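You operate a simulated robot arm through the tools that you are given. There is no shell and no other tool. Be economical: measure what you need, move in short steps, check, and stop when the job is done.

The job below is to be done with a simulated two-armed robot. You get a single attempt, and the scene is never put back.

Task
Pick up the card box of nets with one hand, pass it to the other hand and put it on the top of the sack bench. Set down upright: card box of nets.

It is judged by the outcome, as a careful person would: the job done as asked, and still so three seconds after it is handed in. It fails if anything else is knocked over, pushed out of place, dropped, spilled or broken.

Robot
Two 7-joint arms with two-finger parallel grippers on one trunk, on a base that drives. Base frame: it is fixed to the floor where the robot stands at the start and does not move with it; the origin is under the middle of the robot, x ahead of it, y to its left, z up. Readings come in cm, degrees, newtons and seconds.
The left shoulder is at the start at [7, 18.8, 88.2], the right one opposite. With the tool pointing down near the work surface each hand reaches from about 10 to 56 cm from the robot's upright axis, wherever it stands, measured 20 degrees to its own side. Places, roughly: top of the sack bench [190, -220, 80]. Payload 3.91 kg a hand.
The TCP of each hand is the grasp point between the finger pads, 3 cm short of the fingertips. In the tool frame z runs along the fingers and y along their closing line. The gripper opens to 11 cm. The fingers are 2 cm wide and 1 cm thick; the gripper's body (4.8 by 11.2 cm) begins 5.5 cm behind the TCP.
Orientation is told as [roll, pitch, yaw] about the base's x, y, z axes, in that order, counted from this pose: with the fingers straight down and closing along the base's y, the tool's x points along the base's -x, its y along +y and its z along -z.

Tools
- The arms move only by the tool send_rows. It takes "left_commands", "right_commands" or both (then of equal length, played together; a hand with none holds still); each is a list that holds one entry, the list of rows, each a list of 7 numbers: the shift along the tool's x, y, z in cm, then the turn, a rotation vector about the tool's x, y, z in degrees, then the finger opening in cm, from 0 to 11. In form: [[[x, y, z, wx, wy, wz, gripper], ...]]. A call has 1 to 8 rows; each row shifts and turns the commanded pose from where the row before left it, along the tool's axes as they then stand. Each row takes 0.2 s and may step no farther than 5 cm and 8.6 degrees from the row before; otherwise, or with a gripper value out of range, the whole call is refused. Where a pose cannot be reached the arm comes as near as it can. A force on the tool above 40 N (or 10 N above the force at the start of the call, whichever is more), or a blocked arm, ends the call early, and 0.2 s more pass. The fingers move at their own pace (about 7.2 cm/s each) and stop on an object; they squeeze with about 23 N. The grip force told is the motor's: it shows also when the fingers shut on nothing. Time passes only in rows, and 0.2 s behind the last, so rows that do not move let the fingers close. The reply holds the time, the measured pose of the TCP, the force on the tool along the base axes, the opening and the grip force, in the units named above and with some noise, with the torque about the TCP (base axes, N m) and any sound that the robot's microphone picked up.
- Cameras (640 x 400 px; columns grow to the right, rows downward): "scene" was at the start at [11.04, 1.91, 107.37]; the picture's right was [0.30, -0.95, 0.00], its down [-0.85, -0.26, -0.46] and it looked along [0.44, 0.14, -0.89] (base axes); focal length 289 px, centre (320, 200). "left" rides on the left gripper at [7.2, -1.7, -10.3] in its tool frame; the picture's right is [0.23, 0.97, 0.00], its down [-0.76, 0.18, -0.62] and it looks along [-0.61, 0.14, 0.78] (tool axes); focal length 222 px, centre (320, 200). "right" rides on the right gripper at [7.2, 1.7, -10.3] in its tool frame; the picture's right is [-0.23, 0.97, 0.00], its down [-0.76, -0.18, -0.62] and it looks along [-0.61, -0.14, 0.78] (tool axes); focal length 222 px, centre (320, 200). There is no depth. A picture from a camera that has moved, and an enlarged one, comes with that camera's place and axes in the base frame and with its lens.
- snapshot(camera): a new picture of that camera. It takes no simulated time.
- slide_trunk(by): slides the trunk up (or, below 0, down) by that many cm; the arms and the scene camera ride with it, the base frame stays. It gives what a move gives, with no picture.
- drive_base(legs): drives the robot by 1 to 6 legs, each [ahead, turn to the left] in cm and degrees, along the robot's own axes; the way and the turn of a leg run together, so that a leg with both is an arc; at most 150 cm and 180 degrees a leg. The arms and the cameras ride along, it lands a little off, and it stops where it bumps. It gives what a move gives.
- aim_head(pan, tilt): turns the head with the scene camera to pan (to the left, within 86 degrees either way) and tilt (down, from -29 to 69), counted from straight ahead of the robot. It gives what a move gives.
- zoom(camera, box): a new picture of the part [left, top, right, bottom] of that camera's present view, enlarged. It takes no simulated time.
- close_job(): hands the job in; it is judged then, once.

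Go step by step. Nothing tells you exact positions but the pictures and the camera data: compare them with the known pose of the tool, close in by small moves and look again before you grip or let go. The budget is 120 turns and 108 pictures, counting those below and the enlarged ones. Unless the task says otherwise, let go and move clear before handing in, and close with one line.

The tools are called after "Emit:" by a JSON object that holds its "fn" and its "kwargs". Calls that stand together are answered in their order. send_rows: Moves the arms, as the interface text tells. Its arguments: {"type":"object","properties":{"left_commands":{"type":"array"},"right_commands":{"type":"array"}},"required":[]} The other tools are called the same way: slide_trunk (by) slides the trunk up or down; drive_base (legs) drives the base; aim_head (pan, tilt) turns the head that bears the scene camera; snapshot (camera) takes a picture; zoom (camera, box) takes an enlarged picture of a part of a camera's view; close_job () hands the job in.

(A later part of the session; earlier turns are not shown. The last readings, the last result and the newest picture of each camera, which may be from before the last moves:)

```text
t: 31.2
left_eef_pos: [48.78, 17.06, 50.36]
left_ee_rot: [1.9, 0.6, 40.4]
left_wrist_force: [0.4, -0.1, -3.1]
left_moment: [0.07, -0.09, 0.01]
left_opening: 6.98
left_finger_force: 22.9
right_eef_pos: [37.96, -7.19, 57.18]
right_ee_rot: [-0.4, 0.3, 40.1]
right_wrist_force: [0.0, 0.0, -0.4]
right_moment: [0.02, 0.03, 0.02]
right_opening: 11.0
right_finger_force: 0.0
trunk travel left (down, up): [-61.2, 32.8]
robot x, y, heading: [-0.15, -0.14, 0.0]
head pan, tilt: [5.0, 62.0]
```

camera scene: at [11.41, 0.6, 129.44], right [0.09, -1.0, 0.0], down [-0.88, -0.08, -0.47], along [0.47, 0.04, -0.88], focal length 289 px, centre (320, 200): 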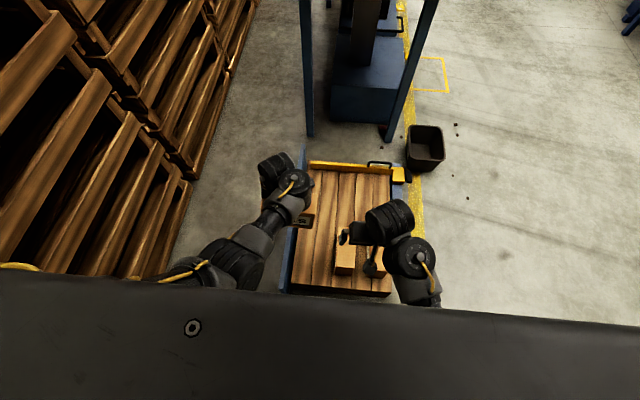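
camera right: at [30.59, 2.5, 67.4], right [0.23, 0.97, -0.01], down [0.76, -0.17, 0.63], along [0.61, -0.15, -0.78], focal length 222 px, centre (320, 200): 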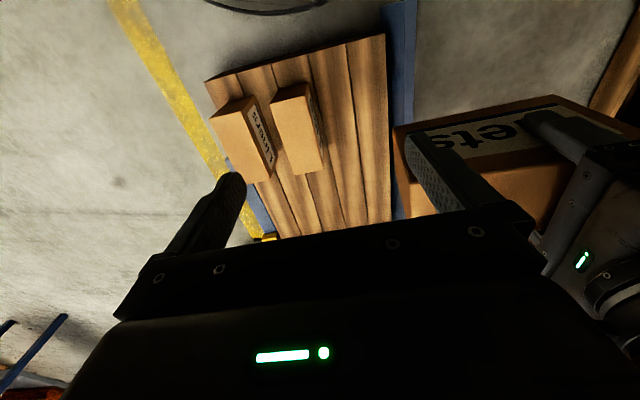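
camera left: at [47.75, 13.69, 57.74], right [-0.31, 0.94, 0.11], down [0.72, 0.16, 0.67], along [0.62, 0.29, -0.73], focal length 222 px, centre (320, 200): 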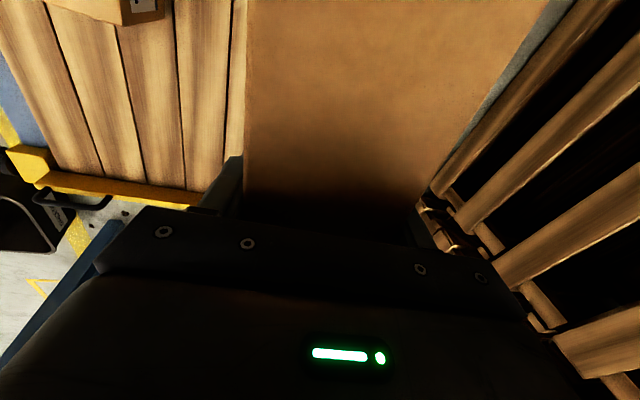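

Emit:
{"fn": "send_rows", "kwargs": {"right_commands": [[[0, 0, 2, 0, -8, 0, 11], [0, 0, 2, 0, -8, 0, 11], [1, 0, 2, 0, -8, 0, 11], [1, 0, 1, 0, -8, 0, 11], [1, 0, 0, 0, -8, 0, 11]]]}}

Emit:
{"fn": "send_rows", "kwargs": {"left_commands": [[[0, -1, 0, 2, 0, 0, 4], [0, -1.5, 0, 0, 0, 0, 4], [0, -1.5, 0, 0, 0, 0, 4], [0, -1, 0, 0, 0, 0, 4]]]}}

Emit:
{"fn": "snapshot", "kwargs": {"camera": "scene"}}

Emit:
{"fn": "snapshot", "kwargs": {"camera": "right"}}

```text
t: 32.4
left_eef_pos: [48.63, 17.08, 50.4]
left_ee_rot: [2.0, 0.6, 40.5]
left_wrist_force: [-0.4, 0.1, -2.8]
left_moment: [0.04, -0.08, -0.01]
left_opening: 7.0
left_finger_force: 22.7
right_eef_pos: [36.67, -8.26, 49.06]
right_ee_rot: [-0.4, -39.9, 40.3]
right_wrist_force: [-0.6, -0.3, 0.8]
right_moment: [0.03, 0.01, 0.04]
right_opening: 11.0
right_finger_force: 0.1
trunk travel left (down, up): [-61.2, 32.8]
robot x, y, heading: [0.25, 0.09, 0.2]
head pan, tilt: [5.0, 62.0]
```

```text
t: 33.6
left_eef_pos: [52.34, 16.37, 50.0]
left_ee_rot: [1.7, -0.8, 41.5]
left_wrist_force: [0.8, 0.5, -3.1]
left_moment: [0.04, -0.11, -0.03]
left_opening: 6.99
left_finger_force: 23.3
right_eef_pos: [36.84, -8.21, 49.13]
right_ee_rot: [-0.5, -39.8, 40.3]
right_wrist_force: [0.1, 0.4, 0.5]
right_moment: [0.01, 0.03, -0.04]
right_opening: 11.01
right_finger_force: 0.1
trunk travel left (down, up): [-61.2, 32.8]
robot x, y, heading: [-0.23, -0.24, 0.1]
head pan, tilt: [5.0, 62.0]
stopped in row 4 (left hand): the arm was blocked; the commanded pose is now the measured one
```

```text
77 pictures are left
camera scene: at [11.41, 0.61, 129.44], right [0.09, -1.0, 0.0], down [-0.88, -0.08, -0.47], along [0.47, 0.04, -0.88], focal length 289 px, centre (320, 200)
```

scene: 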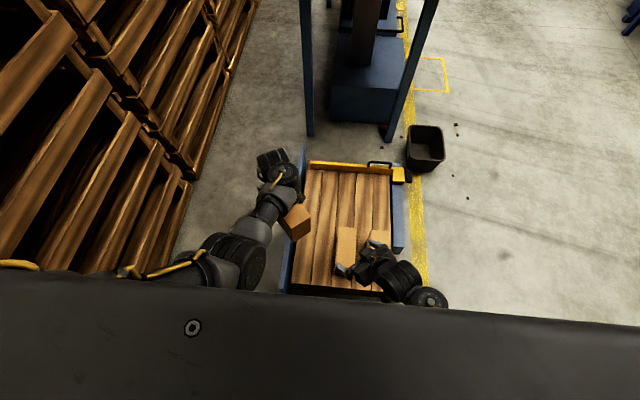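

```text
76 pictures are left
camera right: at [26.26, -14.87, 52.48], right [-0.49, 0.86, 0.14], down [0.25, -0.01, 0.97], along [0.83, 0.51, -0.21], focal length 222 px, centre (320, 200)
```

right: 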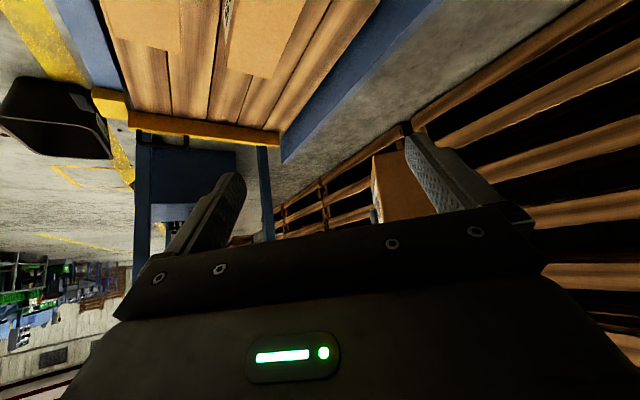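

The right hand takes pitch −40, yaw 40 cleanly. The box's free end is near (44, 9, top 53). I'll pitch the right to −50 and move it to a stand-off before the free end.

Emit:
{"fn": "send_rows", "kwargs": {"right_commands": [[[0, 0, 0, 0, -5, -1, 11], [0, 0, 0, 0, -5, 0, 11], [-1.25, 1.65, 1.34, 0, 0, 0, 11], [-1.25, 1.65, 1.34, 0, 0, 0, 11], [-1.25, 1.65, 1.34, 0, 0, 0, 11], [-1.25, 1.65, 1.34, 0, 0, 0, 11], [-1.25, 1.65, 1.34, 0, 0, 0, 11]]]}}

Emit:
{"fn": "snapshot", "kwargs": {"camera": "right"}}

Emit:
{"fn": "snapshot", "kwargs": {"camera": "left"}}

Emit:
{"fn": "zoom", "kwargs": {"camera": "scene", "box": [200, 130, 460, 300]}}

```text
t: 35.2
left_eef_pos: [52.41, 16.37, 50.0]
left_ee_rot: [1.6, -0.7, 41.4]
left_wrist_force: [0.1, 0.8, -3.4]
left_moment: [0.08, -0.08, 0.01]
left_opening: 6.99
left_finger_force: 23.2
right_eef_pos: [38.38, 4.19, 49.4]
right_ee_rot: [-1.7, -49.6, 42.0]
right_wrist_force: [-0.2, 0.1, -0.2]
right_moment: [0.03, -0.02, -0.02]
right_opening: 10.99
right_finger_force: 0.0
trunk travel left (down, up): [-61.2, 32.8]
robot x, y, heading: [-0.04, -0.21, 0.3]
head pan, tilt: [5.0, 62.0]
```

```text
75 pictures are left
camera right: at [27.69, -2.87, 50.58], right [-0.53, 0.84, 0.15], down [0.12, -0.11, 0.99], along [0.84, 0.54, -0.04], focal length 222 px, centre (320, 200)
```

right: 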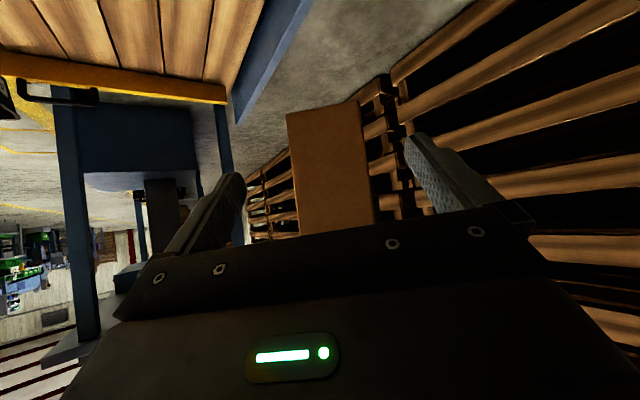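

```text
74 pictures are left
camera left: at [48.24, 10.02, 60.13], right [-0.81, 0.58, 0.02], down [0.46, 0.62, 0.64], along [0.36, 0.53, -0.77], focal length 222 px, centre (320, 200)
```

left: 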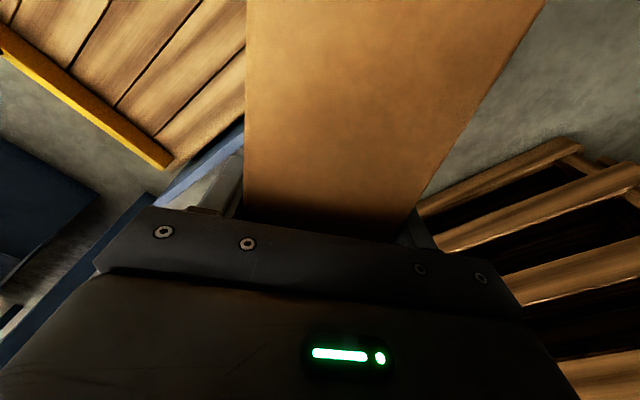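

```text
2.35 times, centred on (330, 215) of scene
camera zoom: at [11.43, 0.67, 129.44], right [0.09, -1.0, 0.0], down [-0.88, -0.08, -0.47], along [0.47, 0.04, -0.88], focal length 680 px, centre (296, 165)
```

zoom: 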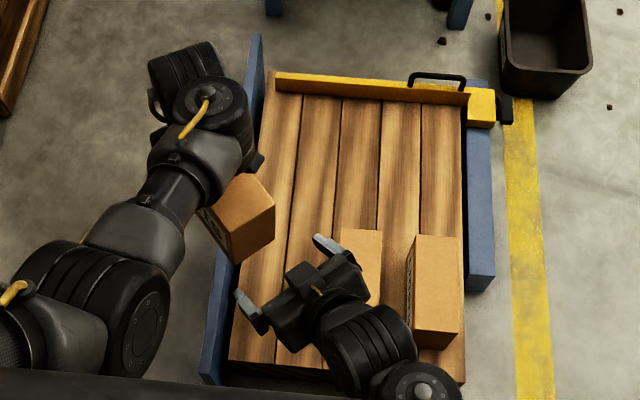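

The pictures match the predicted box pose. I'll advance the right hand about 11 cm along the box axis so its fingers straddle the free end.

Emit:
{"fn": "send_rows", "kwargs": {"right_commands": [[[-1.44, -0.04, 1.62, -1, 0, 0, 11], [-1.44, -0.04, 1.62, -1, 0, 0, 11], [-1.44, -0.04, 1.62, 0, 0, 0, 11], [-1.44, -0.04, 1.62, 0, 0, 0, 11]]]}}

Emit:
{"fn": "snapshot", "kwargs": {"camera": "right"}}

Emit:
{"fn": "zoom", "kwargs": {"camera": "scene", "box": [200, 130, 460, 300]}}

```text
t: 36.2
left_eef_pos: [52.31, 16.4, 49.85]
left_ee_rot: [1.5, -0.9, 41.3]
left_wrist_force: [0.3, 0.3, -3.4]
left_moment: [0.06, -0.06, 0.03]
left_opening: 7.0
left_finger_force: 22.9
right_eef_pos: [44.47, 9.29, 49.17]
right_ee_rot: [0.1, -49.4, 42.2]
right_wrist_force: [0.4, 0.2, -0.3]
right_moment: [0.0, -0.02, -0.02]
right_opening: 10.99
right_finger_force: 0.2
trunk travel left (down, up): [-61.2, 32.8]
robot x, y, heading: [0.15, -0.09, 0.1]
head pan, tilt: [5.0, 62.0]
```

```text
72 pictures are left
camera right: at [34.11, 1.97, 50.57], right [-0.55, 0.82, 0.17], down [0.14, -0.12, 0.98], along [0.83, 0.56, -0.05], focal length 222 px, centre (320, 200)
```

right: 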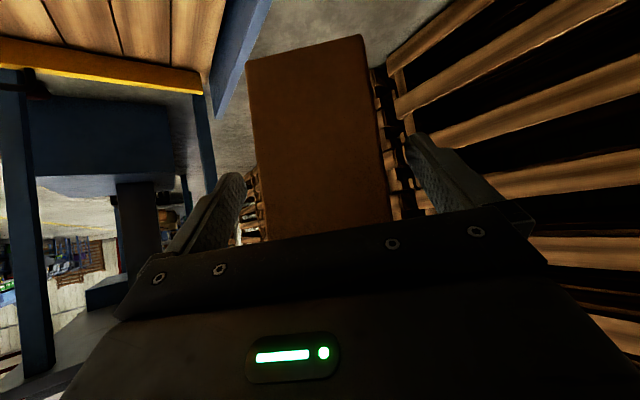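

```text
2.35 times, centred on (330, 215) of scene
camera zoom: at [11.45, 0.61, 129.43], right [0.09, -1.0, 0.0], down [-0.88, -0.08, -0.47], along [0.47, 0.04, -0.88], focal length 680 px, centre (296, 165)
```

zoom: 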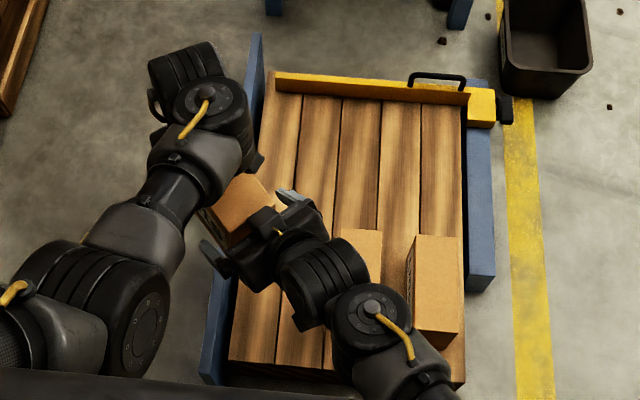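

Emit:
{"fn": "send_rows", "kwargs": {"right_commands": [[[-0.9, 0, 1.1, 0, 0, 0, 11], [-0.95, 0, 1.1, 0, 0, 0, 11], [0, 0, 0, 0, 0, 0, 9]]]}}

Emit:
{"fn": "snapshot", "kwargs": {"camera": "right"}}

Emit:
{"fn": "snapshot", "kwargs": {"camera": "left"}}

```text
t: 37.2
left_eef_pos: [52.53, 16.31, 50.04]
left_ee_rot: [1.3, -1.1, 41.4]
left_wrist_force: [6.3, -9.9, -8.1]
left_moment: [-0.31, -0.76, 1.02]
left_opening: 7.17
left_finger_force: 22.8
right_eef_pos: [45.88, 8.13, 46.94]
right_ee_rot: [-2.1, -46.7, 44.1]
right_wrist_force: [-6.8, 9.0, 4.8]
right_moment: [0.47, 0.13, 0.22]
right_opening: 9.61
right_finger_force: 5.4
trunk travel left (down, up): [-61.2, 32.8]
robot x, y, heading: [-0.02, 0.24, 0.0]
head pan, tilt: [5.0, 62.0]
stopped in row 3 (right hand): the arm was blocked; the commanded pose is now the measured one
```

```text
70 pictures are left
camera right: at [35.4, 0.74, 48.67], right [-0.55, 0.83, 0.14], down [0.15, -0.07, 0.99], along [0.82, 0.56, -0.09], focal length 222 px, centre (320, 200)
```

right: 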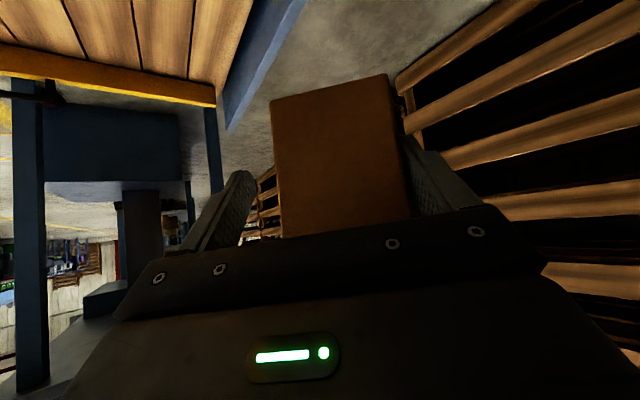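

```text
69 pictures are left
camera left: at [48.38, 9.99, 60.23], right [-0.82, 0.58, 0.02], down [0.45, 0.62, 0.64], along [0.36, 0.53, -0.77], focal length 222 px, centre (320, 200)
```

left: 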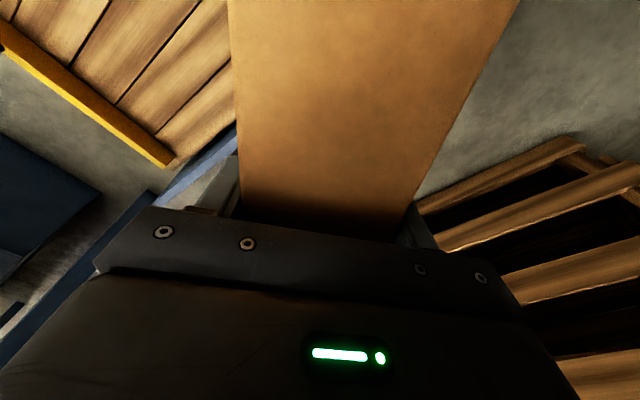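

The right hand hit its reach limit just short and nudged the box slightly. I'll open and back off, then bring the box closer to the middle with a smaller yaw, where the left hand reached y≈9 before.

Emit:
{"fn": "send_rows", "kwargs": {"right_commands": [[[0, 0.4, 0, 0, 0, 0, 11], [0.9, 0.4, -1, 0, 0, 0, 11], [1.4, 0, -1.6, 0, 0, 0, 11], [1.4, 0, -1.6, 0, 0, 0, 11], [1.4, 0, -1.6, 0, 0, 0, 11], [1.4, -1, -1.6, 0, 0, 0, 11], [1.4, -2, -1.6, 0, 0, 0, 11], [1.4, -2, -1.6, 0, 0, 0, 11]]]}}

Emit:
{"fn": "send_rows", "kwargs": {"left_commands": [[[0, 1, -1, 0, 1, 3, 4], [0, 1, -1.5, 1, 0, 4, 4], [0, 1, -1.5, 0, 0, 4, 4]]]}}

Emit:
{"fn": "snapshot", "kwargs": {"camera": "left"}}

```text
t: 39.0
left_eef_pos: [52.45, 16.28, 50.18]
left_ee_rot: [1.5, -1.2, 41.4]
left_wrist_force: [0.4, 0.0, -3.9]
left_moment: [0.08, -0.05, 0.01]
left_opening: 7.14
left_finger_force: 22.9
right_eef_pos: [38.24, -4.62, 47.57]
right_ee_rot: [-1.9, -46.9, 43.8]
right_wrist_force: [-0.2, 0.4, 0.5]
right_moment: [0.03, 0.01, -0.02]
right_opening: 10.97
right_finger_force: 0.0
trunk travel left (down, up): [-61.2, 32.8]
robot x, y, heading: [0.24, 0.06, 0.2]
head pan, tilt: [5.0, 62.0]
```

```text
t: 39.8
left_eef_pos: [50.68, 18.6, 54.18]
left_ee_rot: [0.4, 0.2, 30.4]
left_wrist_force: [1.5, -0.3, -2.8]
left_moment: [0.07, -0.05, 0.0]
left_opening: 7.11
left_finger_force: 23.2
right_eef_pos: [38.25, -4.49, 47.46]
right_ee_rot: [-2.0, -46.6, 43.8]
right_wrist_force: [-1.4, 1.4, -0.3]
right_moment: [-0.02, 0.03, -0.02]
right_opening: 10.98
right_finger_force: 0.0
trunk travel left (down, up): [-61.2, 32.8]
robot x, y, heading: [-0.51, -0.06, 0.0]
head pan, tilt: [5.0, 62.0]
```

```text
68 pictures are left
camera left: at [45.42, 13.48, 64.46], right [-0.69, 0.73, 0.01], down [0.57, 0.54, 0.62], along [0.45, 0.43, -0.78], focal length 222 px, centre (320, 200)
```

left: 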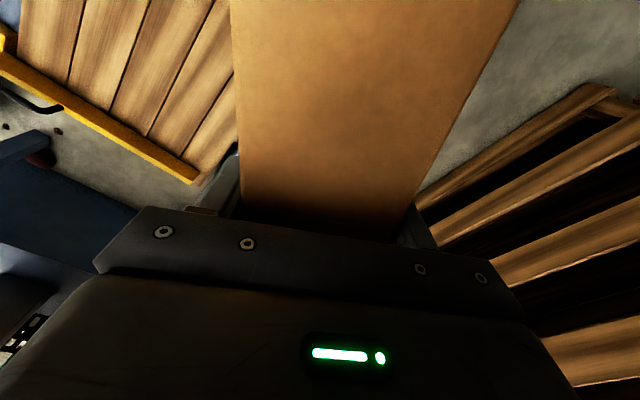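

The box turned about 4° in the left grip, fine. Now moving the left hand inward at yaw ~27.

Emit:
{"fn": "send_rows", "kwargs": {"left_commands": [[[1.2, -1.5, 0, 0, 0, 1, 4], [1.2, -1.5, 0, 0, 0, 1, 4], [1.2, -1.5, 0, 0, 0, 1, 4], [1.2, -1.5, 0, 0, 0, 0, 4], [1.0, -1.4, 0, 0, 0, 0, 4]]]}}

```text
t: 41.0
left_eef_pos: [49.09, 9.33, 54.1]
left_ee_rot: [0.5, 0.0, 27.4]
left_wrist_force: [0.0, -0.5, -2.8]
left_moment: [0.04, -0.12, 0.01]
left_opening: 7.09
left_finger_force: 23.2
right_eef_pos: [38.33, -4.59, 47.39]
right_ee_rot: [-2.1, -46.8, 43.7]
right_wrist_force: [0.5, 0.1, -0.6]
right_moment: [-0.02, -0.03, 0.01]
right_opening: 11.02
right_finger_force: 0.1
trunk travel left (down, up): [-61.2, 32.8]
robot x, y, heading: [-0.14, -0.09, 0.4]
head pan, tilt: [5.0, 62.0]
```

Good. Free end of the box is now near (39.6, 3.6), top z 57. I'll reposition the right hand to a stand-off just before it at yaw 31, pitch −50.

Emit:
{"fn": "send_rows", "kwargs": {"right_commands": [[[0.27, 1.9, -2.5, 0, 0, 0, 11], [0.27, 1.9, -2.5, 0, 0, 0, 11], [0, 0, 0, 3.6, -1.6, 4.35, 11], [0, 0, 0, 3.6, -1.6, 4.35, 11], [-1.85, 1.19, 0.6, 0, 0, 0, 11], [-1.85, 1.19, 0.6, 0, 0, 0, 11], [-1.85, 1.19, 0.6, 0, 0, 0, 11]]]}}

Emit:
{"fn": "snapshot", "kwargs": {"camera": "right"}}

Emit:
{"fn": "zoom", "kwargs": {"camera": "scene", "box": [200, 130, 460, 300]}}

```text
t: 42.6
left_eef_pos: [49.09, 9.35, 53.97]
left_ee_rot: [0.3, 0.3, 27.4]
left_wrist_force: [-0.5, 0.4, -3.1]
left_moment: [0.01, -0.1, -0.04]
left_opening: 7.11
left_finger_force: 22.8
right_eef_pos: [35.1, 1.33, 53.51]
right_ee_rot: [0.5, -49.9, 30.8]
right_wrist_force: [0.2, 0.4, 1.1]
right_moment: [0.0, 0.03, 0.02]
right_opening: 11.01
right_finger_force: 0.1
trunk travel left (down, up): [-61.2, 32.8]
robot x, y, heading: [0.42, 0.23, 0.1]
head pan, tilt: [5.0, 62.0]
```

```text
67 pictures are left
camera right: at [23.43, -3.86, 54.58], right [-0.38, 0.91, 0.18], down [0.1, -0.15, 0.98], along [0.92, 0.39, -0.04], focal length 222 px, centre (320, 200)
```

right: 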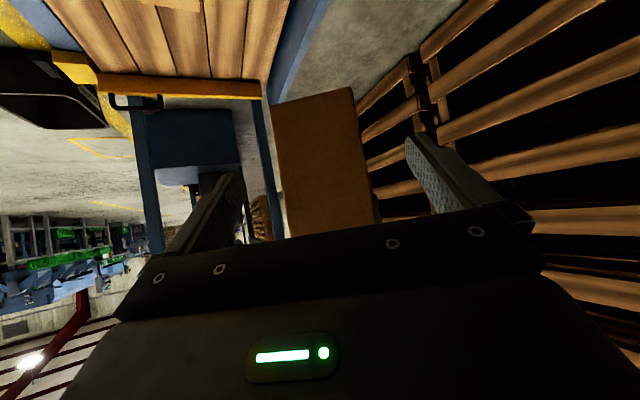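

```text
2.35 times, centred on (330, 215) of scene
camera zoom: at [11.44, 0.65, 129.43], right [0.09, -1.0, 0.0], down [-0.88, -0.08, -0.47], along [0.47, 0.04, -0.88], focal length 680 px, centre (296, 165)
```

zoom: 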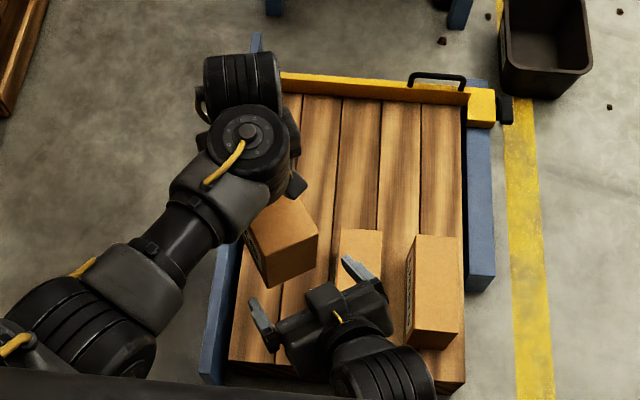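

Emit:
{"fn": "send_rows", "kwargs": {"right_commands": [[[-1.37, 0, 1.63, 0, 0, 0, 11], [-1.37, 0, 1.63, 0, 0, 0, 11], [-1.37, 0, 1.63, 0, 0, 0, 11]]]}}

Emit:
{"fn": "snapshot", "kwargs": {"camera": "right"}}

```text
t: 43.4
left_eef_pos: [49.13, 9.39, 54.1]
left_ee_rot: [0.4, 0.3, 27.4]
left_wrist_force: [-1.0, -0.5, -3.3]
left_moment: [0.06, -0.1, 0.01]
left_opening: 7.1
left_finger_force: 23.1
right_eef_pos: [40.61, 4.62, 53.58]
right_ee_rot: [0.6, -50.0, 30.7]
right_wrist_force: [0.5, -0.2, 0.3]
right_moment: [0.03, 0.0, 0.01]
right_opening: 11.02
right_finger_force: 0.1
trunk travel left (down, up): [-61.2, 32.8]
robot x, y, heading: [-0.03, 0.1, -0.1]
head pan, tilt: [5.0, 62.0]
```

```text
65 pictures are left
camera right: at [28.88, -0.64, 54.7], right [-0.38, 0.91, 0.18], down [0.11, -0.15, 0.98], along [0.92, 0.39, -0.04], focal length 222 px, centre (320, 200)
```

right: 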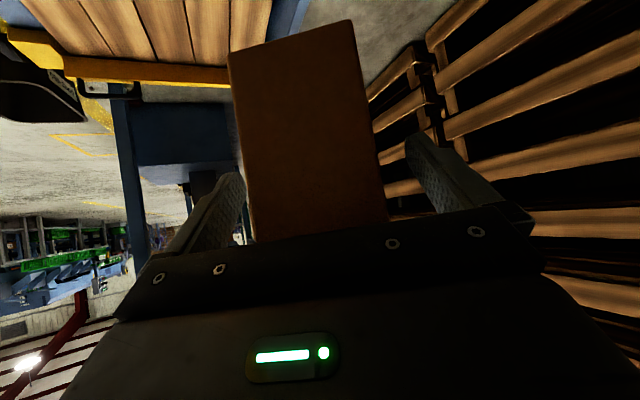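

The box is slightly to one side; I'll shift 0.4 cm and advance the last 2.3 cm, then close.

Emit:
{"fn": "send_rows", "kwargs": {"right_commands": [[[-0.75, -0.4, 0.9, 0, 0, 0, 11], [-0.75, 0, 0.9, 0, 0, 0, 11], [0, 0, 0, 0, 0, 0, 11]]]}}

Emit:
{"fn": "snapshot", "kwargs": {"camera": "right"}}

Emit:
{"fn": "zoom", "kwargs": {"camera": "scene", "box": [200, 130, 460, 300]}}

```text
t: 44.2
left_eef_pos: [49.07, 9.43, 54.24]
left_ee_rot: [0.4, 0.3, 27.5]
left_wrist_force: [0.0, -1.2, -4.1]
left_moment: [0.11, -0.11, -0.02]
left_opening: 7.12
left_finger_force: 23.0
right_eef_pos: [42.85, 5.38, 53.62]
right_ee_rot: [0.7, -50.1, 30.8]
right_wrist_force: [-0.5, 0.4, 1.0]
right_moment: [-0.04, 0.03, -0.03]
right_opening: 10.99
right_finger_force: 0.0
trunk travel left (down, up): [-61.2, 32.8]
robot x, y, heading: [-0.07, -0.33, -0.0]
head pan, tilt: [5.0, 62.0]
```

```text
64 pictures are left
camera right: at [31.13, 0.21, 54.81], right [-0.38, 0.91, 0.18], down [0.1, -0.15, 0.98], along [0.92, 0.39, -0.04], focal length 222 px, centre (320, 200)
```

right: 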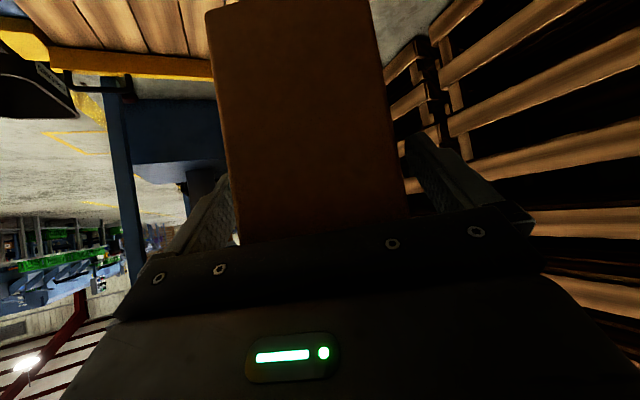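

```text
2.35 times, centred on (330, 215) of scene
camera zoom: at [11.41, 0.59, 129.44], right [0.09, -1.0, 0.0], down [-0.88, -0.08, -0.47], along [0.47, 0.04, -0.88], focal length 680 px, centre (296, 165)
```

zoom: 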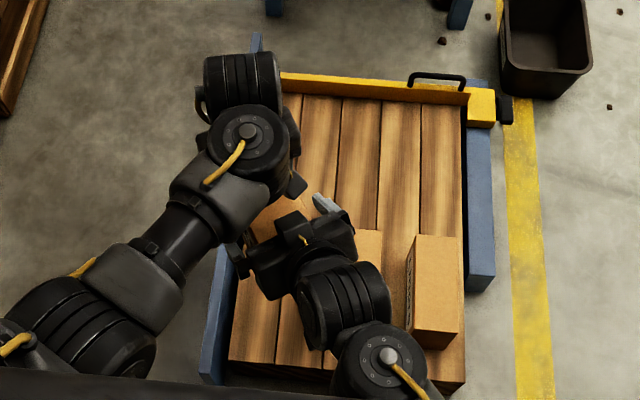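

Emit:
{"fn": "send_rows", "kwargs": {"right_commands": [[[0, -0.3, 0, 0, 0, 0, 9], [0, 0, 0, 0, 0, 0, 8], [0, 0, 0, 0, 0, 0, 4], [0, 0, 0, 0, 0, 0, 4]]]}}

Emit:
{"fn": "snapshot", "kwargs": {"camera": "right"}}

Emit:
{"fn": "snapshot", "kwargs": {"camera": "left"}}

```text
t: 45.2
left_eef_pos: [49.16, 9.24, 54.27]
left_ee_rot: [0.3, 0.0, 27.4]
left_wrist_force: [16.8, -13.2, -7.5]
left_moment: [0.25, 0.18, 1.27]
left_opening: 7.14
left_finger_force: 23.1
right_eef_pos: [42.77, 5.46, 53.65]
right_ee_rot: [0.6, -50.0, 31.0]
right_wrist_force: [-18.1, 13.0, 5.3]
right_moment: [-0.14, -0.65, 0.18]
right_opening: 7.0
right_finger_force: 22.6
trunk travel left (down, up): [-61.2, 32.8]
robot x, y, heading: [0.21, -0.09, 0.1]
head pan, tilt: [5.0, 62.0]
```

```text
62 pictures are left
camera right: at [31.15, 0.13, 54.79], right [-0.38, 0.91, 0.18], down [0.11, -0.15, 0.98], along [0.92, 0.4, -0.04], focal length 222 px, centre (320, 200)
```

right: 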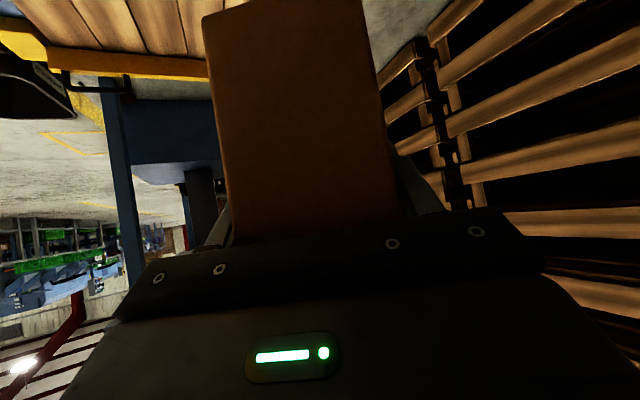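

```text
61 pictures are left
camera left: at [43.69, 4.46, 64.53], right [-0.65, 0.76, 0.01], down [0.6, 0.51, 0.62], along [0.47, 0.41, -0.78], focal length 222 px, centre (320, 200)
```

left: 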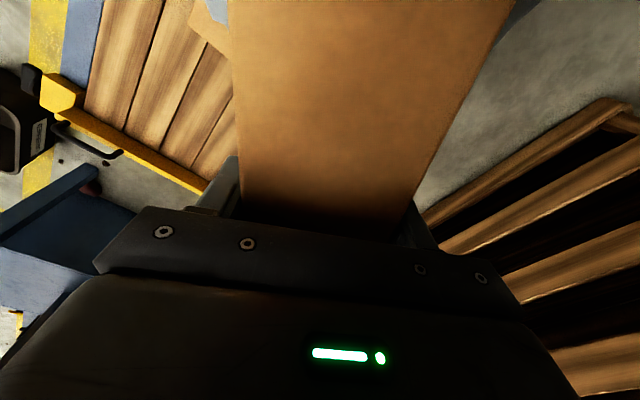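

Right hand grips the box (7.0 cm, 23 N). Now open the left and lift it straight up.

Emit:
{"fn": "send_rows", "kwargs": {"left_commands": [[[0, 0, 0, 0, 0, 0, 10], [0, 0, 0, 0, 0, 0, 10.5], [0, 0, 0, 0, 0, 0, 10.5]]]}}

Emit:
{"fn": "snapshot", "kwargs": {"camera": "left"}}

```text
t: 46.0
left_eef_pos: [48.97, 9.48, 54.07]
left_ee_rot: [0.4, 0.2, 27.4]
left_wrist_force: [0.8, -0.2, 0.6]
left_moment: [0.01, -0.01, -0.02]
left_opening: 10.5
left_finger_force: 0.1
right_eef_pos: [42.95, 5.07, 53.52]
right_ee_rot: [0.6, -50.0, 30.6]
right_wrist_force: [-0.1, -0.2, 0.1]
right_moment: [-0.06, 0.13, -0.04]
right_opening: 6.97
right_finger_force: 23.0
trunk travel left (down, up): [-61.2, 32.8]
robot x, y, heading: [-0.03, 0.17, 0.3]
head pan, tilt: [5.0, 62.0]
```

```text
60 pictures are left
camera left: at [43.62, 4.54, 64.44], right [-0.65, 0.76, 0.01], down [0.6, 0.51, 0.62], along [0.47, 0.41, -0.78], focal length 222 px, centre (320, 200)
```

left: 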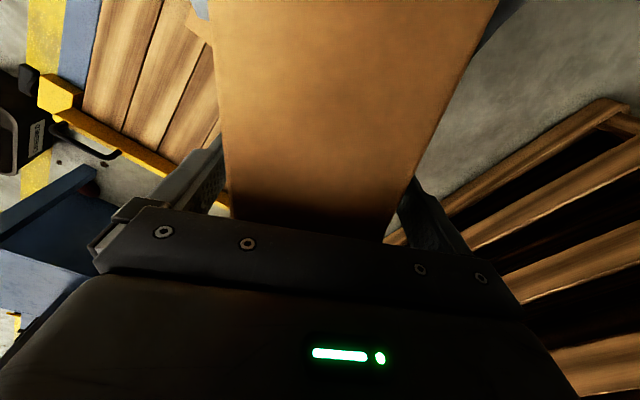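

The left is free of load. Since it can't rise much, I'll withdraw it forward along the box axis, out past the far end, rising slightly.

Emit:
{"fn": "send_rows", "kwargs": {"left_commands": [[[0, -0.4, 0, 0, 0, 0, 11], [-1, 0.05, -0.8, 0, 0, 0, 11], [-1.5, 0.1, -0.8, 0, 0, 0, 11], [-1.5, 0.1, -0.5, 0, 0, 0, 11], [-1.5, 0.1, -0.3, 0, 0, 0, 11], [-1.5, 0.1, 0, 0, 0, 0, 11]]]}}

Emit:
{"fn": "snapshot", "kwargs": {"camera": "left"}}

Emit:
{"fn": "snapshot", "kwargs": {"camera": "right"}}

```text
t: 47.4
left_eef_pos: [55.41, 12.57, 56.42]
left_ee_rot: [0.5, 0.2, 27.3]
left_wrist_force: [0.9, 0.1, 0.2]
left_moment: [0.0, 0.01, -0.02]
left_opening: 11.0
left_finger_force: 0.2
right_eef_pos: [42.89, 5.27, 53.5]
right_ee_rot: [0.5, -50.0, 30.7]
right_wrist_force: [-0.3, -0.9, -0.2]
right_moment: [-0.08, 0.14, 0.01]
right_opening: 6.97
right_finger_force: 23.1
trunk travel left (down, up): [-61.2, 32.8]
robot x, y, heading: [0.4, 0.08, -0.1]
head pan, tilt: [5.0, 62.0]
```

```text
59 pictures are left
camera left: at [49.9, 7.77, 66.84], right [-0.65, 0.76, 0.01], down [0.6, 0.51, 0.62], along [0.47, 0.41, -0.78], focal length 222 px, centre (320, 200)
```

left: 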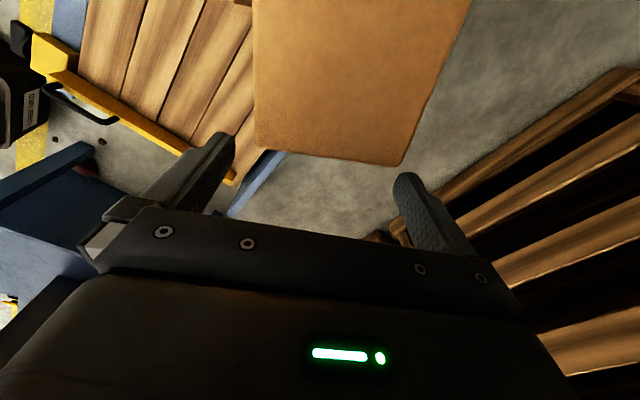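

```text
58 pictures are left
camera right: at [31.28, -0.02, 54.76], right [-0.38, 0.91, 0.18], down [0.11, -0.15, 0.98], along [0.92, 0.39, -0.04], focal length 222 px, centre (320, 200)
```

right: 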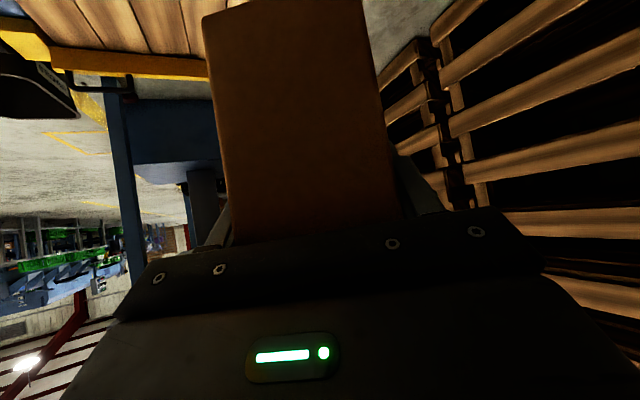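

The right hand holds the box alone. I'll move the left hand well clear, then look toward the bench.

Emit:
{"fn": "send_rows", "kwargs": {"left_commands": [[[-1, 0, 0, 0, 0, 0, 11], [0, 2, 0, 0, 0, 0, 11], [0, 2.5, 0, 0, 0, 2, 11], [1, 2.5, 0, 0, 0, 5, 11], [2, 2.5, 0, 0, 0, 6, 11], [2, 2.5, 0, 0, 0, 6, 11], [2, 2, 0, 0, 0, 6, 11]]]}}

Emit:
{"fn": "aim_head", "kwargs": {"pan": -50, "tilt": 20}}

Emit:
{"fn": "snapshot", "kwargs": {"camera": "scene"}}

```text
t: 49.0
left_eef_pos: [44.32, 24.26, 56.24]
left_ee_rot: [0.3, 0.6, 2.2]
left_wrist_force: [0.0, -0.6, -0.2]
left_moment: [-0.04, 0.02, 0.0]
left_opening: 10.99
left_finger_force: 0.1
right_eef_pos: [43.16, 5.08, 53.83]
right_ee_rot: [0.5, -50.3, 30.6]
right_wrist_force: [0.0, -0.2, -1.6]
right_moment: [-0.05, 0.06, -0.02]
right_opening: 7.19
right_finger_force: 22.9
trunk travel left (down, up): [-61.2, 32.8]
robot x, y, heading: [0.18, 0.03, -0.0]
head pan, tilt: [5.0, 62.0]
```

```text
t: 50.2
left_eef_pos: [44.45, 24.24, 56.28]
left_ee_rot: [0.3, 0.3, 2.5]
left_wrist_force: [0.4, -0.2, -0.2]
left_moment: [0.0, -0.03, -0.02]
left_opening: 11.02
left_finger_force: 0.0
right_eef_pos: [42.95, 5.17, 53.64]
right_ee_rot: [0.6, -50.0, 30.8]
right_wrist_force: [0.2, -0.2, -3.2]
right_moment: [-0.05, 0.03, 0.02]
right_opening: 7.19
right_finger_force: 22.5
trunk travel left (down, up): [-61.2, 32.8]
robot x, y, heading: [-0.26, -0.21, 0.1]
head pan, tilt: [-50.0, 20.0]
```

```text
57 pictures are left
camera scene: at [11.01, -7.08, 135.48], right [-0.76, -0.64, 0.0], down [-0.22, 0.26, -0.94], along [0.61, -0.72, -0.34], focal length 289 px, centre (320, 200)
```

scene: 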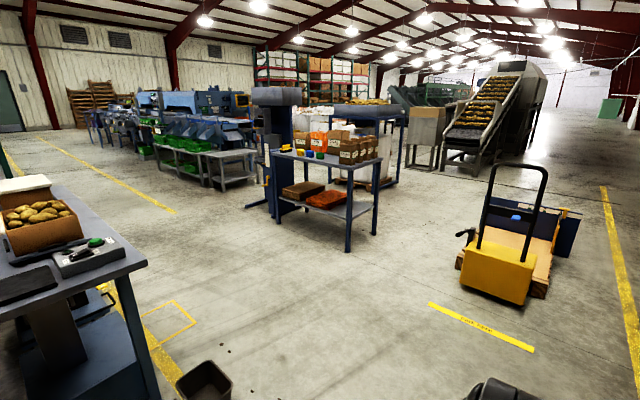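

Emit:
{"fn": "zoom", "kwargs": {"camera": "scene", "box": [240, 80, 420, 250]}}

Emit:
{"fn": "snapshot", "kwargs": {"camera": "right"}}

Emit:
{"fn": "snapshot", "kwargs": {"camera": "left"}}

```text
2.35 times, centred on (330, 165) of scene
camera zoom: at [11.01, -7.08, 135.48], right [-0.76, -0.64, 0.0], down [-0.22, 0.26, -0.94], along [0.61, -0.72, -0.34], focal length 680 px, centre (296, 282)
```

zoom: 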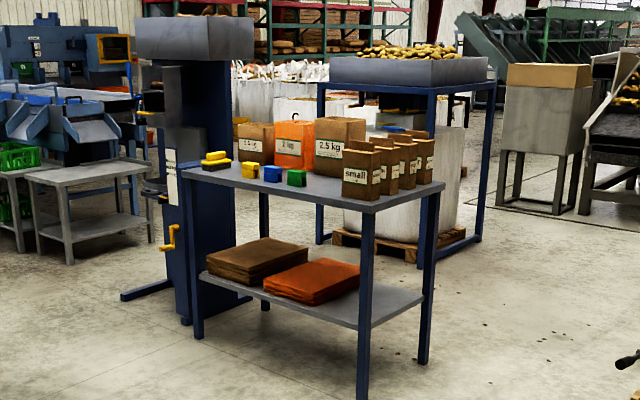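

```text
55 pictures are left
camera right: at [31.26, -0.02, 54.77], right [-0.38, 0.91, 0.18], down [0.11, -0.15, 0.98], along [0.92, 0.39, -0.04], focal length 222 px, centre (320, 200)
```

right: 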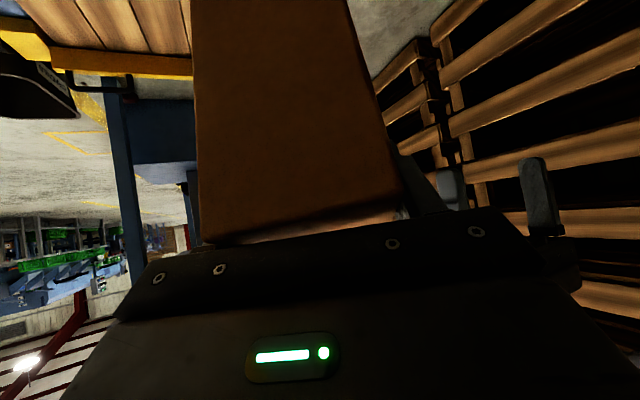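

```text
54 pictures are left
camera left: at [37.48, 22.27, 66.72], right [-0.27, 0.96, 0.01], down [0.76, 0.21, 0.62], along [0.6, 0.17, -0.78], focal length 222 px, centre (320, 200)
```

left: 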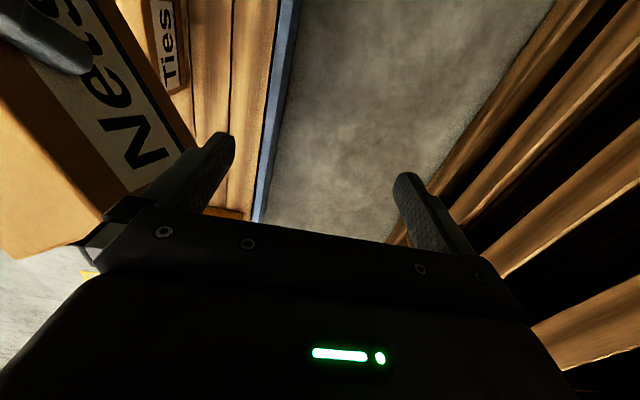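

The left seems to have nudged the box on its way out; the box has tilted in the right grip. I'll look from above to measure it.

Emit:
{"fn": "aim_head", "kwargs": {"pan": 10, "tilt": 62}}

Emit:
{"fn": "zoom", "kwargs": {"camera": "scene", "box": [220, 130, 440, 290]}}

Emit:
{"fn": "zoom", "kwargs": {"camera": "right", "box": [160, 0, 480, 260]}}

```text
t: 51.5
left_eef_pos: [44.43, 24.23, 56.3]
left_ee_rot: [0.4, 0.2, 2.5]
left_wrist_force: [0.2, 0.9, 0.0]
left_moment: [0.01, 0.04, 0.01]
left_opening: 11.02
left_finger_force: 0.1
right_eef_pos: [42.82, 5.11, 53.6]
right_ee_rot: [0.6, -50.0, 30.8]
right_wrist_force: [0.0, -0.4, -2.9]
right_moment: [-0.04, 0.04, -0.02]
right_opening: 7.18
right_finger_force: 23.4
trunk travel left (down, up): [-61.2, 32.8]
robot x, y, heading: [-0.01, -0.06, -0.1]
head pan, tilt: [10.0, 62.0]
```

```text
2.50 times, centred on (330, 210) of scene
camera zoom: at [11.34, 1.16, 129.44], right [0.17, -0.98, 0.0], down [-0.87, -0.15, -0.47], along [0.46, 0.08, -0.88], focal length 722 px, centre (295, 175)
```

zoom: 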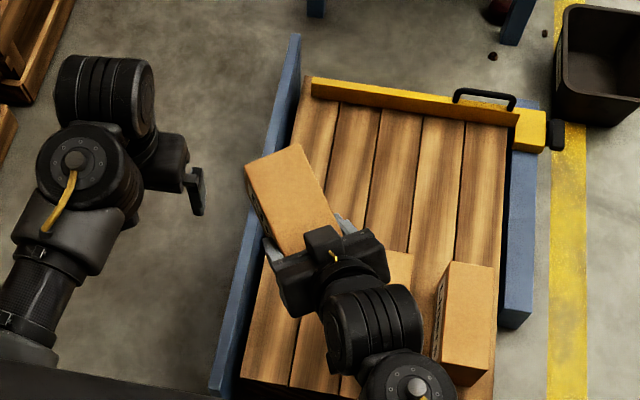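

```text
1.54 times, centred on (320, 130) of right
camera zoom: at [31.27, -0.02, 54.77], right [-0.38, 0.91, 0.18], down [0.1, -0.15, 0.98], along [0.92, 0.39, -0.04], focal length 342 px, centre (320, 308)
```

zoom: 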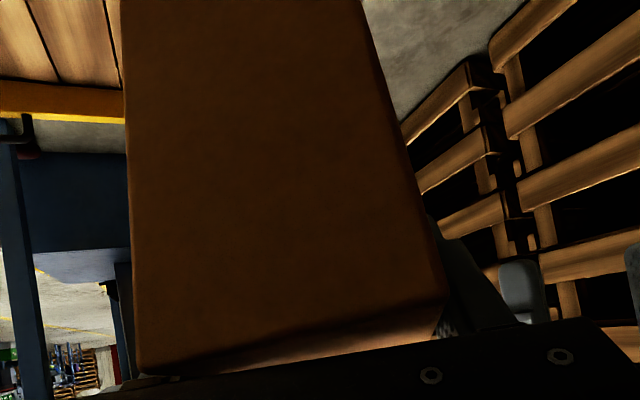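

The box slid about 2 cm back in the right grip with its far end about 10° up and 4° yawed: still firmly held. Before driving I'll check the room around for turning.

Emit:
{"fn": "aim_head", "kwargs": {"pan": -86, "tilt": 35}}

Emit:
{"fn": "snapshot", "kwargs": {"camera": "scene"}}

Emit:
{"fn": "aim_head", "kwargs": {"pan": 86, "tilt": 35}}

Emit:
{"fn": "snapshot", "kwargs": {"camera": "scene"}}

```text
t: 53.2
left_eef_pos: [44.51, 24.16, 56.37]
left_ee_rot: [0.3, 0.4, 2.4]
left_wrist_force: [0.0, 0.2, -0.4]
left_moment: [-0.01, 0.01, -0.06]
left_opening: 11.01
left_finger_force: 0.0
right_eef_pos: [42.98, 5.12, 53.52]
right_ee_rot: [0.6, -49.9, 30.8]
right_wrist_force: [-0.8, 0.4, -3.0]
right_moment: [-0.02, 0.05, 0.01]
right_opening: 7.17
right_finger_force: 22.8
trunk travel left (down, up): [-61.2, 32.8]
robot x, y, heading: [-0.29, 0.41, -0.1]
head pan, tilt: [-85.9, 35.0]
```

```text
51 pictures are left
camera scene: at [5.65, -8.75, 133.1], right [-1.0, -0.07, 0.0], down [-0.04, 0.57, -0.82], along [0.06, -0.82, -0.57], focal length 289 px, centre (320, 200)
```

scene: 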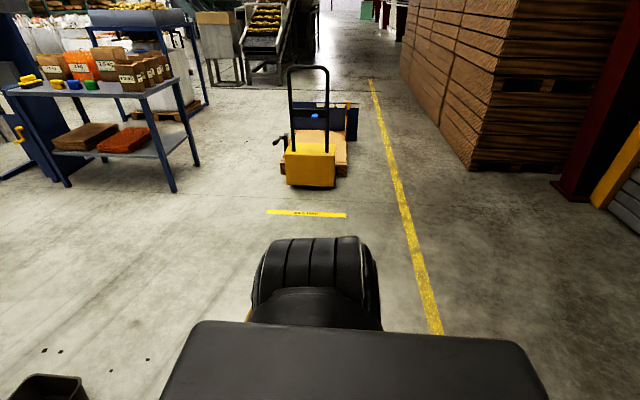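

```text
t: 55.8
left_eef_pos: [44.48, 24.31, 56.36]
left_ee_rot: [0.3, 0.3, 2.5]
left_wrist_force: [1.3, 0.0, -0.2]
left_moment: [-0.02, 0.0, 0.0]
left_opening: 11.0
left_finger_force: 0.1
right_eef_pos: [42.88, 5.17, 53.54]
right_ee_rot: [0.6, -50.0, 30.9]
right_wrist_force: [0.1, -0.2, -3.1]
right_moment: [-0.08, 0.09, -0.02]
right_opening: 7.18
right_finger_force: 23.2
trunk travel left (down, up): [-61.2, 32.8]
robot x, y, heading: [0.06, -0.07, 0.2]
head pan, tilt: [85.9, 35.0]
```

```text
50 pictures are left
camera scene: at [5.62, 8.82, 133.1], right [1.0, -0.07, 0.0], down [-0.04, -0.57, -0.82], along [0.06, 0.82, -0.57], focal length 289 px, centre (320, 200)
```

scene: 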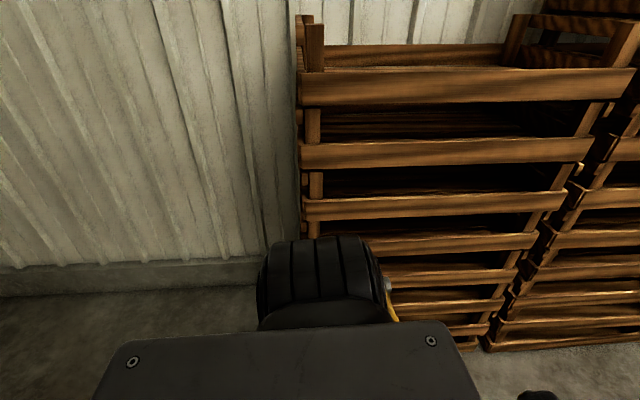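

The right side is open; the wall and crates are on the left. I'll back off a little and turn right, checking how it lands.

Emit:
{"fn": "drive_base", "kwargs": {"legs": [[-8, 0], [0, -70]]}}

Emit:
{"fn": "aim_head", "kwargs": {"pan": 20, "tilt": 30}}

Emit:
{"fn": "snapshot", "kwargs": {"camera": "scene"}}

```text
t: 59.9
left_eef_pos: [30.25, -33.1, 56.31]
left_ee_rot: [0.3, 0.3, -67.1]
left_wrist_force: [0.1, 0.9, 0.4]
left_moment: [0.01, -0.02, 0.01]
left_opening: 10.99
left_finger_force: 0.0
right_eef_pos: [11.91, -38.35, 53.58]
right_ee_rot: [0.5, -50.1, -38.7]
right_wrist_force: [-0.2, -0.3, -2.4]
right_moment: [0.05, 0.1, 0.03]
right_opening: 7.17
right_finger_force: 22.8
trunk travel left (down, up): [-61.2, 32.8]
robot x, y, heading: [-8.34, 0.25, -69.5]
head pan, tilt: [85.9, 35.0]
```

```text
t: 61.3
left_eef_pos: [30.38, -33.03, 56.4]
left_ee_rot: [0.3, 0.4, -67.0]
left_wrist_force: [-0.9, 0.3, 0.2]
left_moment: [0.01, -0.02, 0.01]
left_opening: 10.99
left_finger_force: 0.1
right_eef_pos: [11.98, -38.37, 53.69]
right_ee_rot: [0.6, -50.1, -38.6]
right_wrist_force: [0.4, 0.3, -2.7]
right_moment: [0.02, 0.1, -0.04]
right_opening: 7.15
right_finger_force: 23.0
trunk travel left (down, up): [-61.2, 32.8]
robot x, y, heading: [-8.23, -0.29, -69.2]
head pan, tilt: [20.0, 30.0]
```

```text
49 pictures are left
camera scene: at [-0.38, -11.57, 133.88], right [-0.76, -0.65, 0.0], down [-0.33, 0.38, -0.87], along [0.56, -0.66, -0.5], focal length 289 px, centre (320, 200)
```

scene: 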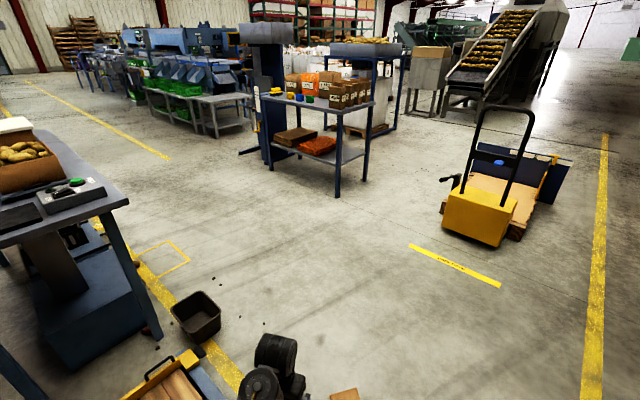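

Emit:
{"fn": "drive_base", "kwargs": {"legs": [[92, 0], [0, 56], [140, 0], [0, -76]]}}

Emit:
{"fn": "slide_trunk", "kwargs": {"by": 32}}

Emit:
{"fn": "aim_head", "kwargs": {"pan": 0, "tilt": 45}}

Emit:
{"fn": "snapshot", "kwargs": {"camera": "scene"}}

```text
t: 64.2
left_eef_pos: [46.02, -72.04, 56.28]
left_ee_rot: [0.7, 0.5, -65.7]
left_wrist_force: [0.3, -0.4, 0.2]
left_moment: [0.03, -0.01, 0.0]
left_opening: 11.0
left_finger_force: 0.2
right_eef_pos: [27.48, -78.02, 53.38]
right_ee_rot: [0.9, -49.9, -37.6]
right_wrist_force: [-0.3, -1.4, -3.6]
right_moment: [0.09, 0.03, 0.02]
right_opening: 6.98
right_finger_force: 23.1
trunk travel left (down, up): [-61.2, 32.8]
robot x, y, heading: [5.75, -39.99, -58.3]
head pan, tilt: [20.0, 30.0]
stopped in leg 1: the robot was blocked; the commanded pose is now the measured one
```

```text
t: 67.4
left_eef_pos: [46.08, -71.8, 88.21]
left_ee_rot: [0.5, 0.4, -65.7]
left_wrist_force: [-0.3, 0.1, 0.0]
left_moment: [0.04, 0.0, 0.02]
left_opening: 11.0
left_finger_force: 0.0
right_eef_pos: [27.52, -77.65, 85.5]
right_ee_rot: [0.6, -50.0, -37.3]
right_wrist_force: [-0.4, 1.2, -3.4]
right_moment: [0.04, 0.07, 0.03]
right_opening: 7.0
right_finger_force: 22.5
trunk travel left (down, up): [-93.2, 0.8]
robot x, y, heading: [5.81, -39.92, -58.5]
head pan, tilt: [20.0, 30.0]
```

```text
t: 68.2
left_eef_pos: [45.97, -71.8, 88.22]
left_ee_rot: [0.3, 0.4, -65.6]
left_wrist_force: [0.0, 0.4, 0.6]
left_moment: [0.02, 0.0, 0.01]
left_opening: 10.97
left_finger_force: 0.1
right_eef_pos: [27.52, -77.63, 85.57]
right_ee_rot: [0.5, -50.0, -37.4]
right_wrist_force: [-0.2, 0.9, -3.2]
right_moment: [0.08, 0.11, 0.0]
right_opening: 6.97
right_finger_force: 23.1
trunk travel left (down, up): [-93.2, 0.8]
robot x, y, heading: [6.15, -40.11, -58.3]
head pan, tilt: [0.0, 45.0]
```

```text
48 pictures are left
camera scene: at [13.03, -51.32, 163.62], right [-0.85, -0.53, 0.0], down [-0.37, 0.6, -0.71], along [0.37, -0.6, -0.71], focal length 289 px, centre (320, 200)
```

scene: 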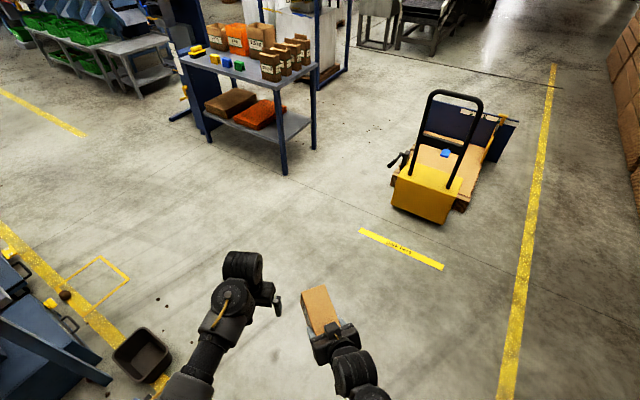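

The drive was blocked after ~42 cm and the robot twisted a little; I must see what it touched.

Emit:
{"fn": "aim_head", "kwargs": {"pan": 60, "tilt": 60}}

Emit:
{"fn": "snapshot", "kwargs": {"camera": "scene"}}

```text
t: 69.5
left_eef_pos: [46.08, -71.82, 88.28]
left_ee_rot: [0.4, 0.4, -65.6]
left_wrist_force: [0.4, -0.4, 0.2]
left_moment: [-0.01, -0.05, -0.03]
left_opening: 10.98
left_finger_force: 0.0
right_eef_pos: [27.51, -77.71, 85.49]
right_ee_rot: [0.6, -49.9, -37.3]
right_wrist_force: [0.2, 0.0, -3.4]
right_moment: [0.08, 0.09, 0.01]
right_opening: 6.99
right_finger_force: 23.1
trunk travel left (down, up): [-93.2, 0.8]
robot x, y, heading: [6.19, -40.06, -58.2]
head pan, tilt: [60.0, 60.0]
```

```text
47 pictures are left
camera scene: at [15.4, -44.22, 161.67], right [0.03, -1.0, 0.0], down [-0.87, -0.03, -0.5], along [0.5, 0.02, -0.87], focal length 289 px, centre (320, 200)
```

scene: 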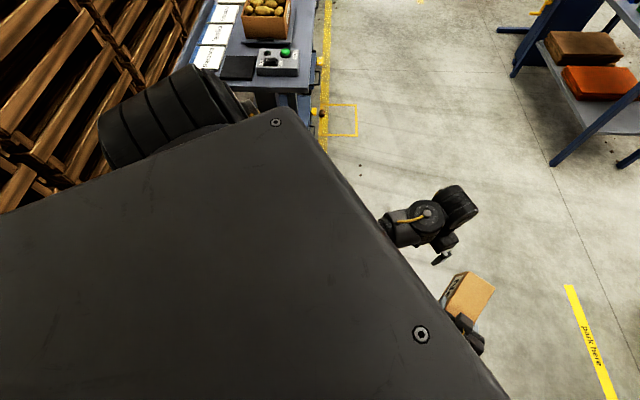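

Emit:
{"fn": "aim_head", "kwargs": {"pan": 86, "tilt": 55}}

Emit:
{"fn": "snapshot", "kwargs": {"camera": "scene"}}

Emit:
{"fn": "snapshot", "kwargs": {"camera": "left"}}

```text
t: 70.4
left_eef_pos: [46.08, -71.88, 88.36]
left_ee_rot: [0.5, 0.4, -65.6]
left_wrist_force: [0.2, 0.9, 0.4]
left_moment: [0.02, 0.04, 0.02]
left_opening: 10.97
left_finger_force: 0.1
right_eef_pos: [27.52, -77.77, 85.55]
right_ee_rot: [0.6, -49.9, -37.2]
right_wrist_force: [-0.1, 0.8, -3.5]
right_moment: [0.09, 0.08, -0.01]
right_opening: 6.98
right_finger_force: 23.7
trunk travel left (down, up): [-93.2, 0.8]
robot x, y, heading: [5.87, -40.17, -58.3]
head pan, tilt: [85.9, 55.0]
```

```text
46 pictures are left
camera scene: at [15.12, -41.07, 162.27], right [0.46, -0.89, 0.0], down [-0.73, -0.38, -0.57], along [0.51, 0.27, -0.82], focal length 289 px, centre (320, 200)
```

scene: 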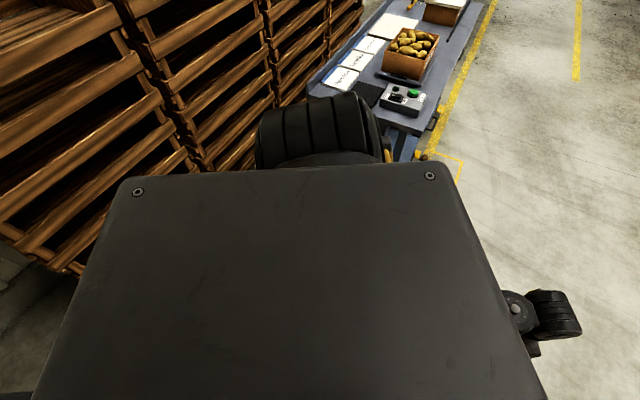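

```text
45 pictures are left
camera left: at [41.58, -65.96, 98.67], right [0.79, 0.61, 0.01], down [0.47, -0.63, 0.62], along [0.38, -0.49, -0.79], focal length 222 px, centre (320, 200)
```

left: 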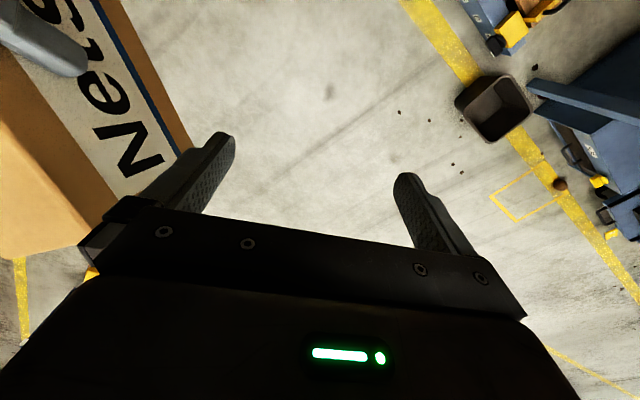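

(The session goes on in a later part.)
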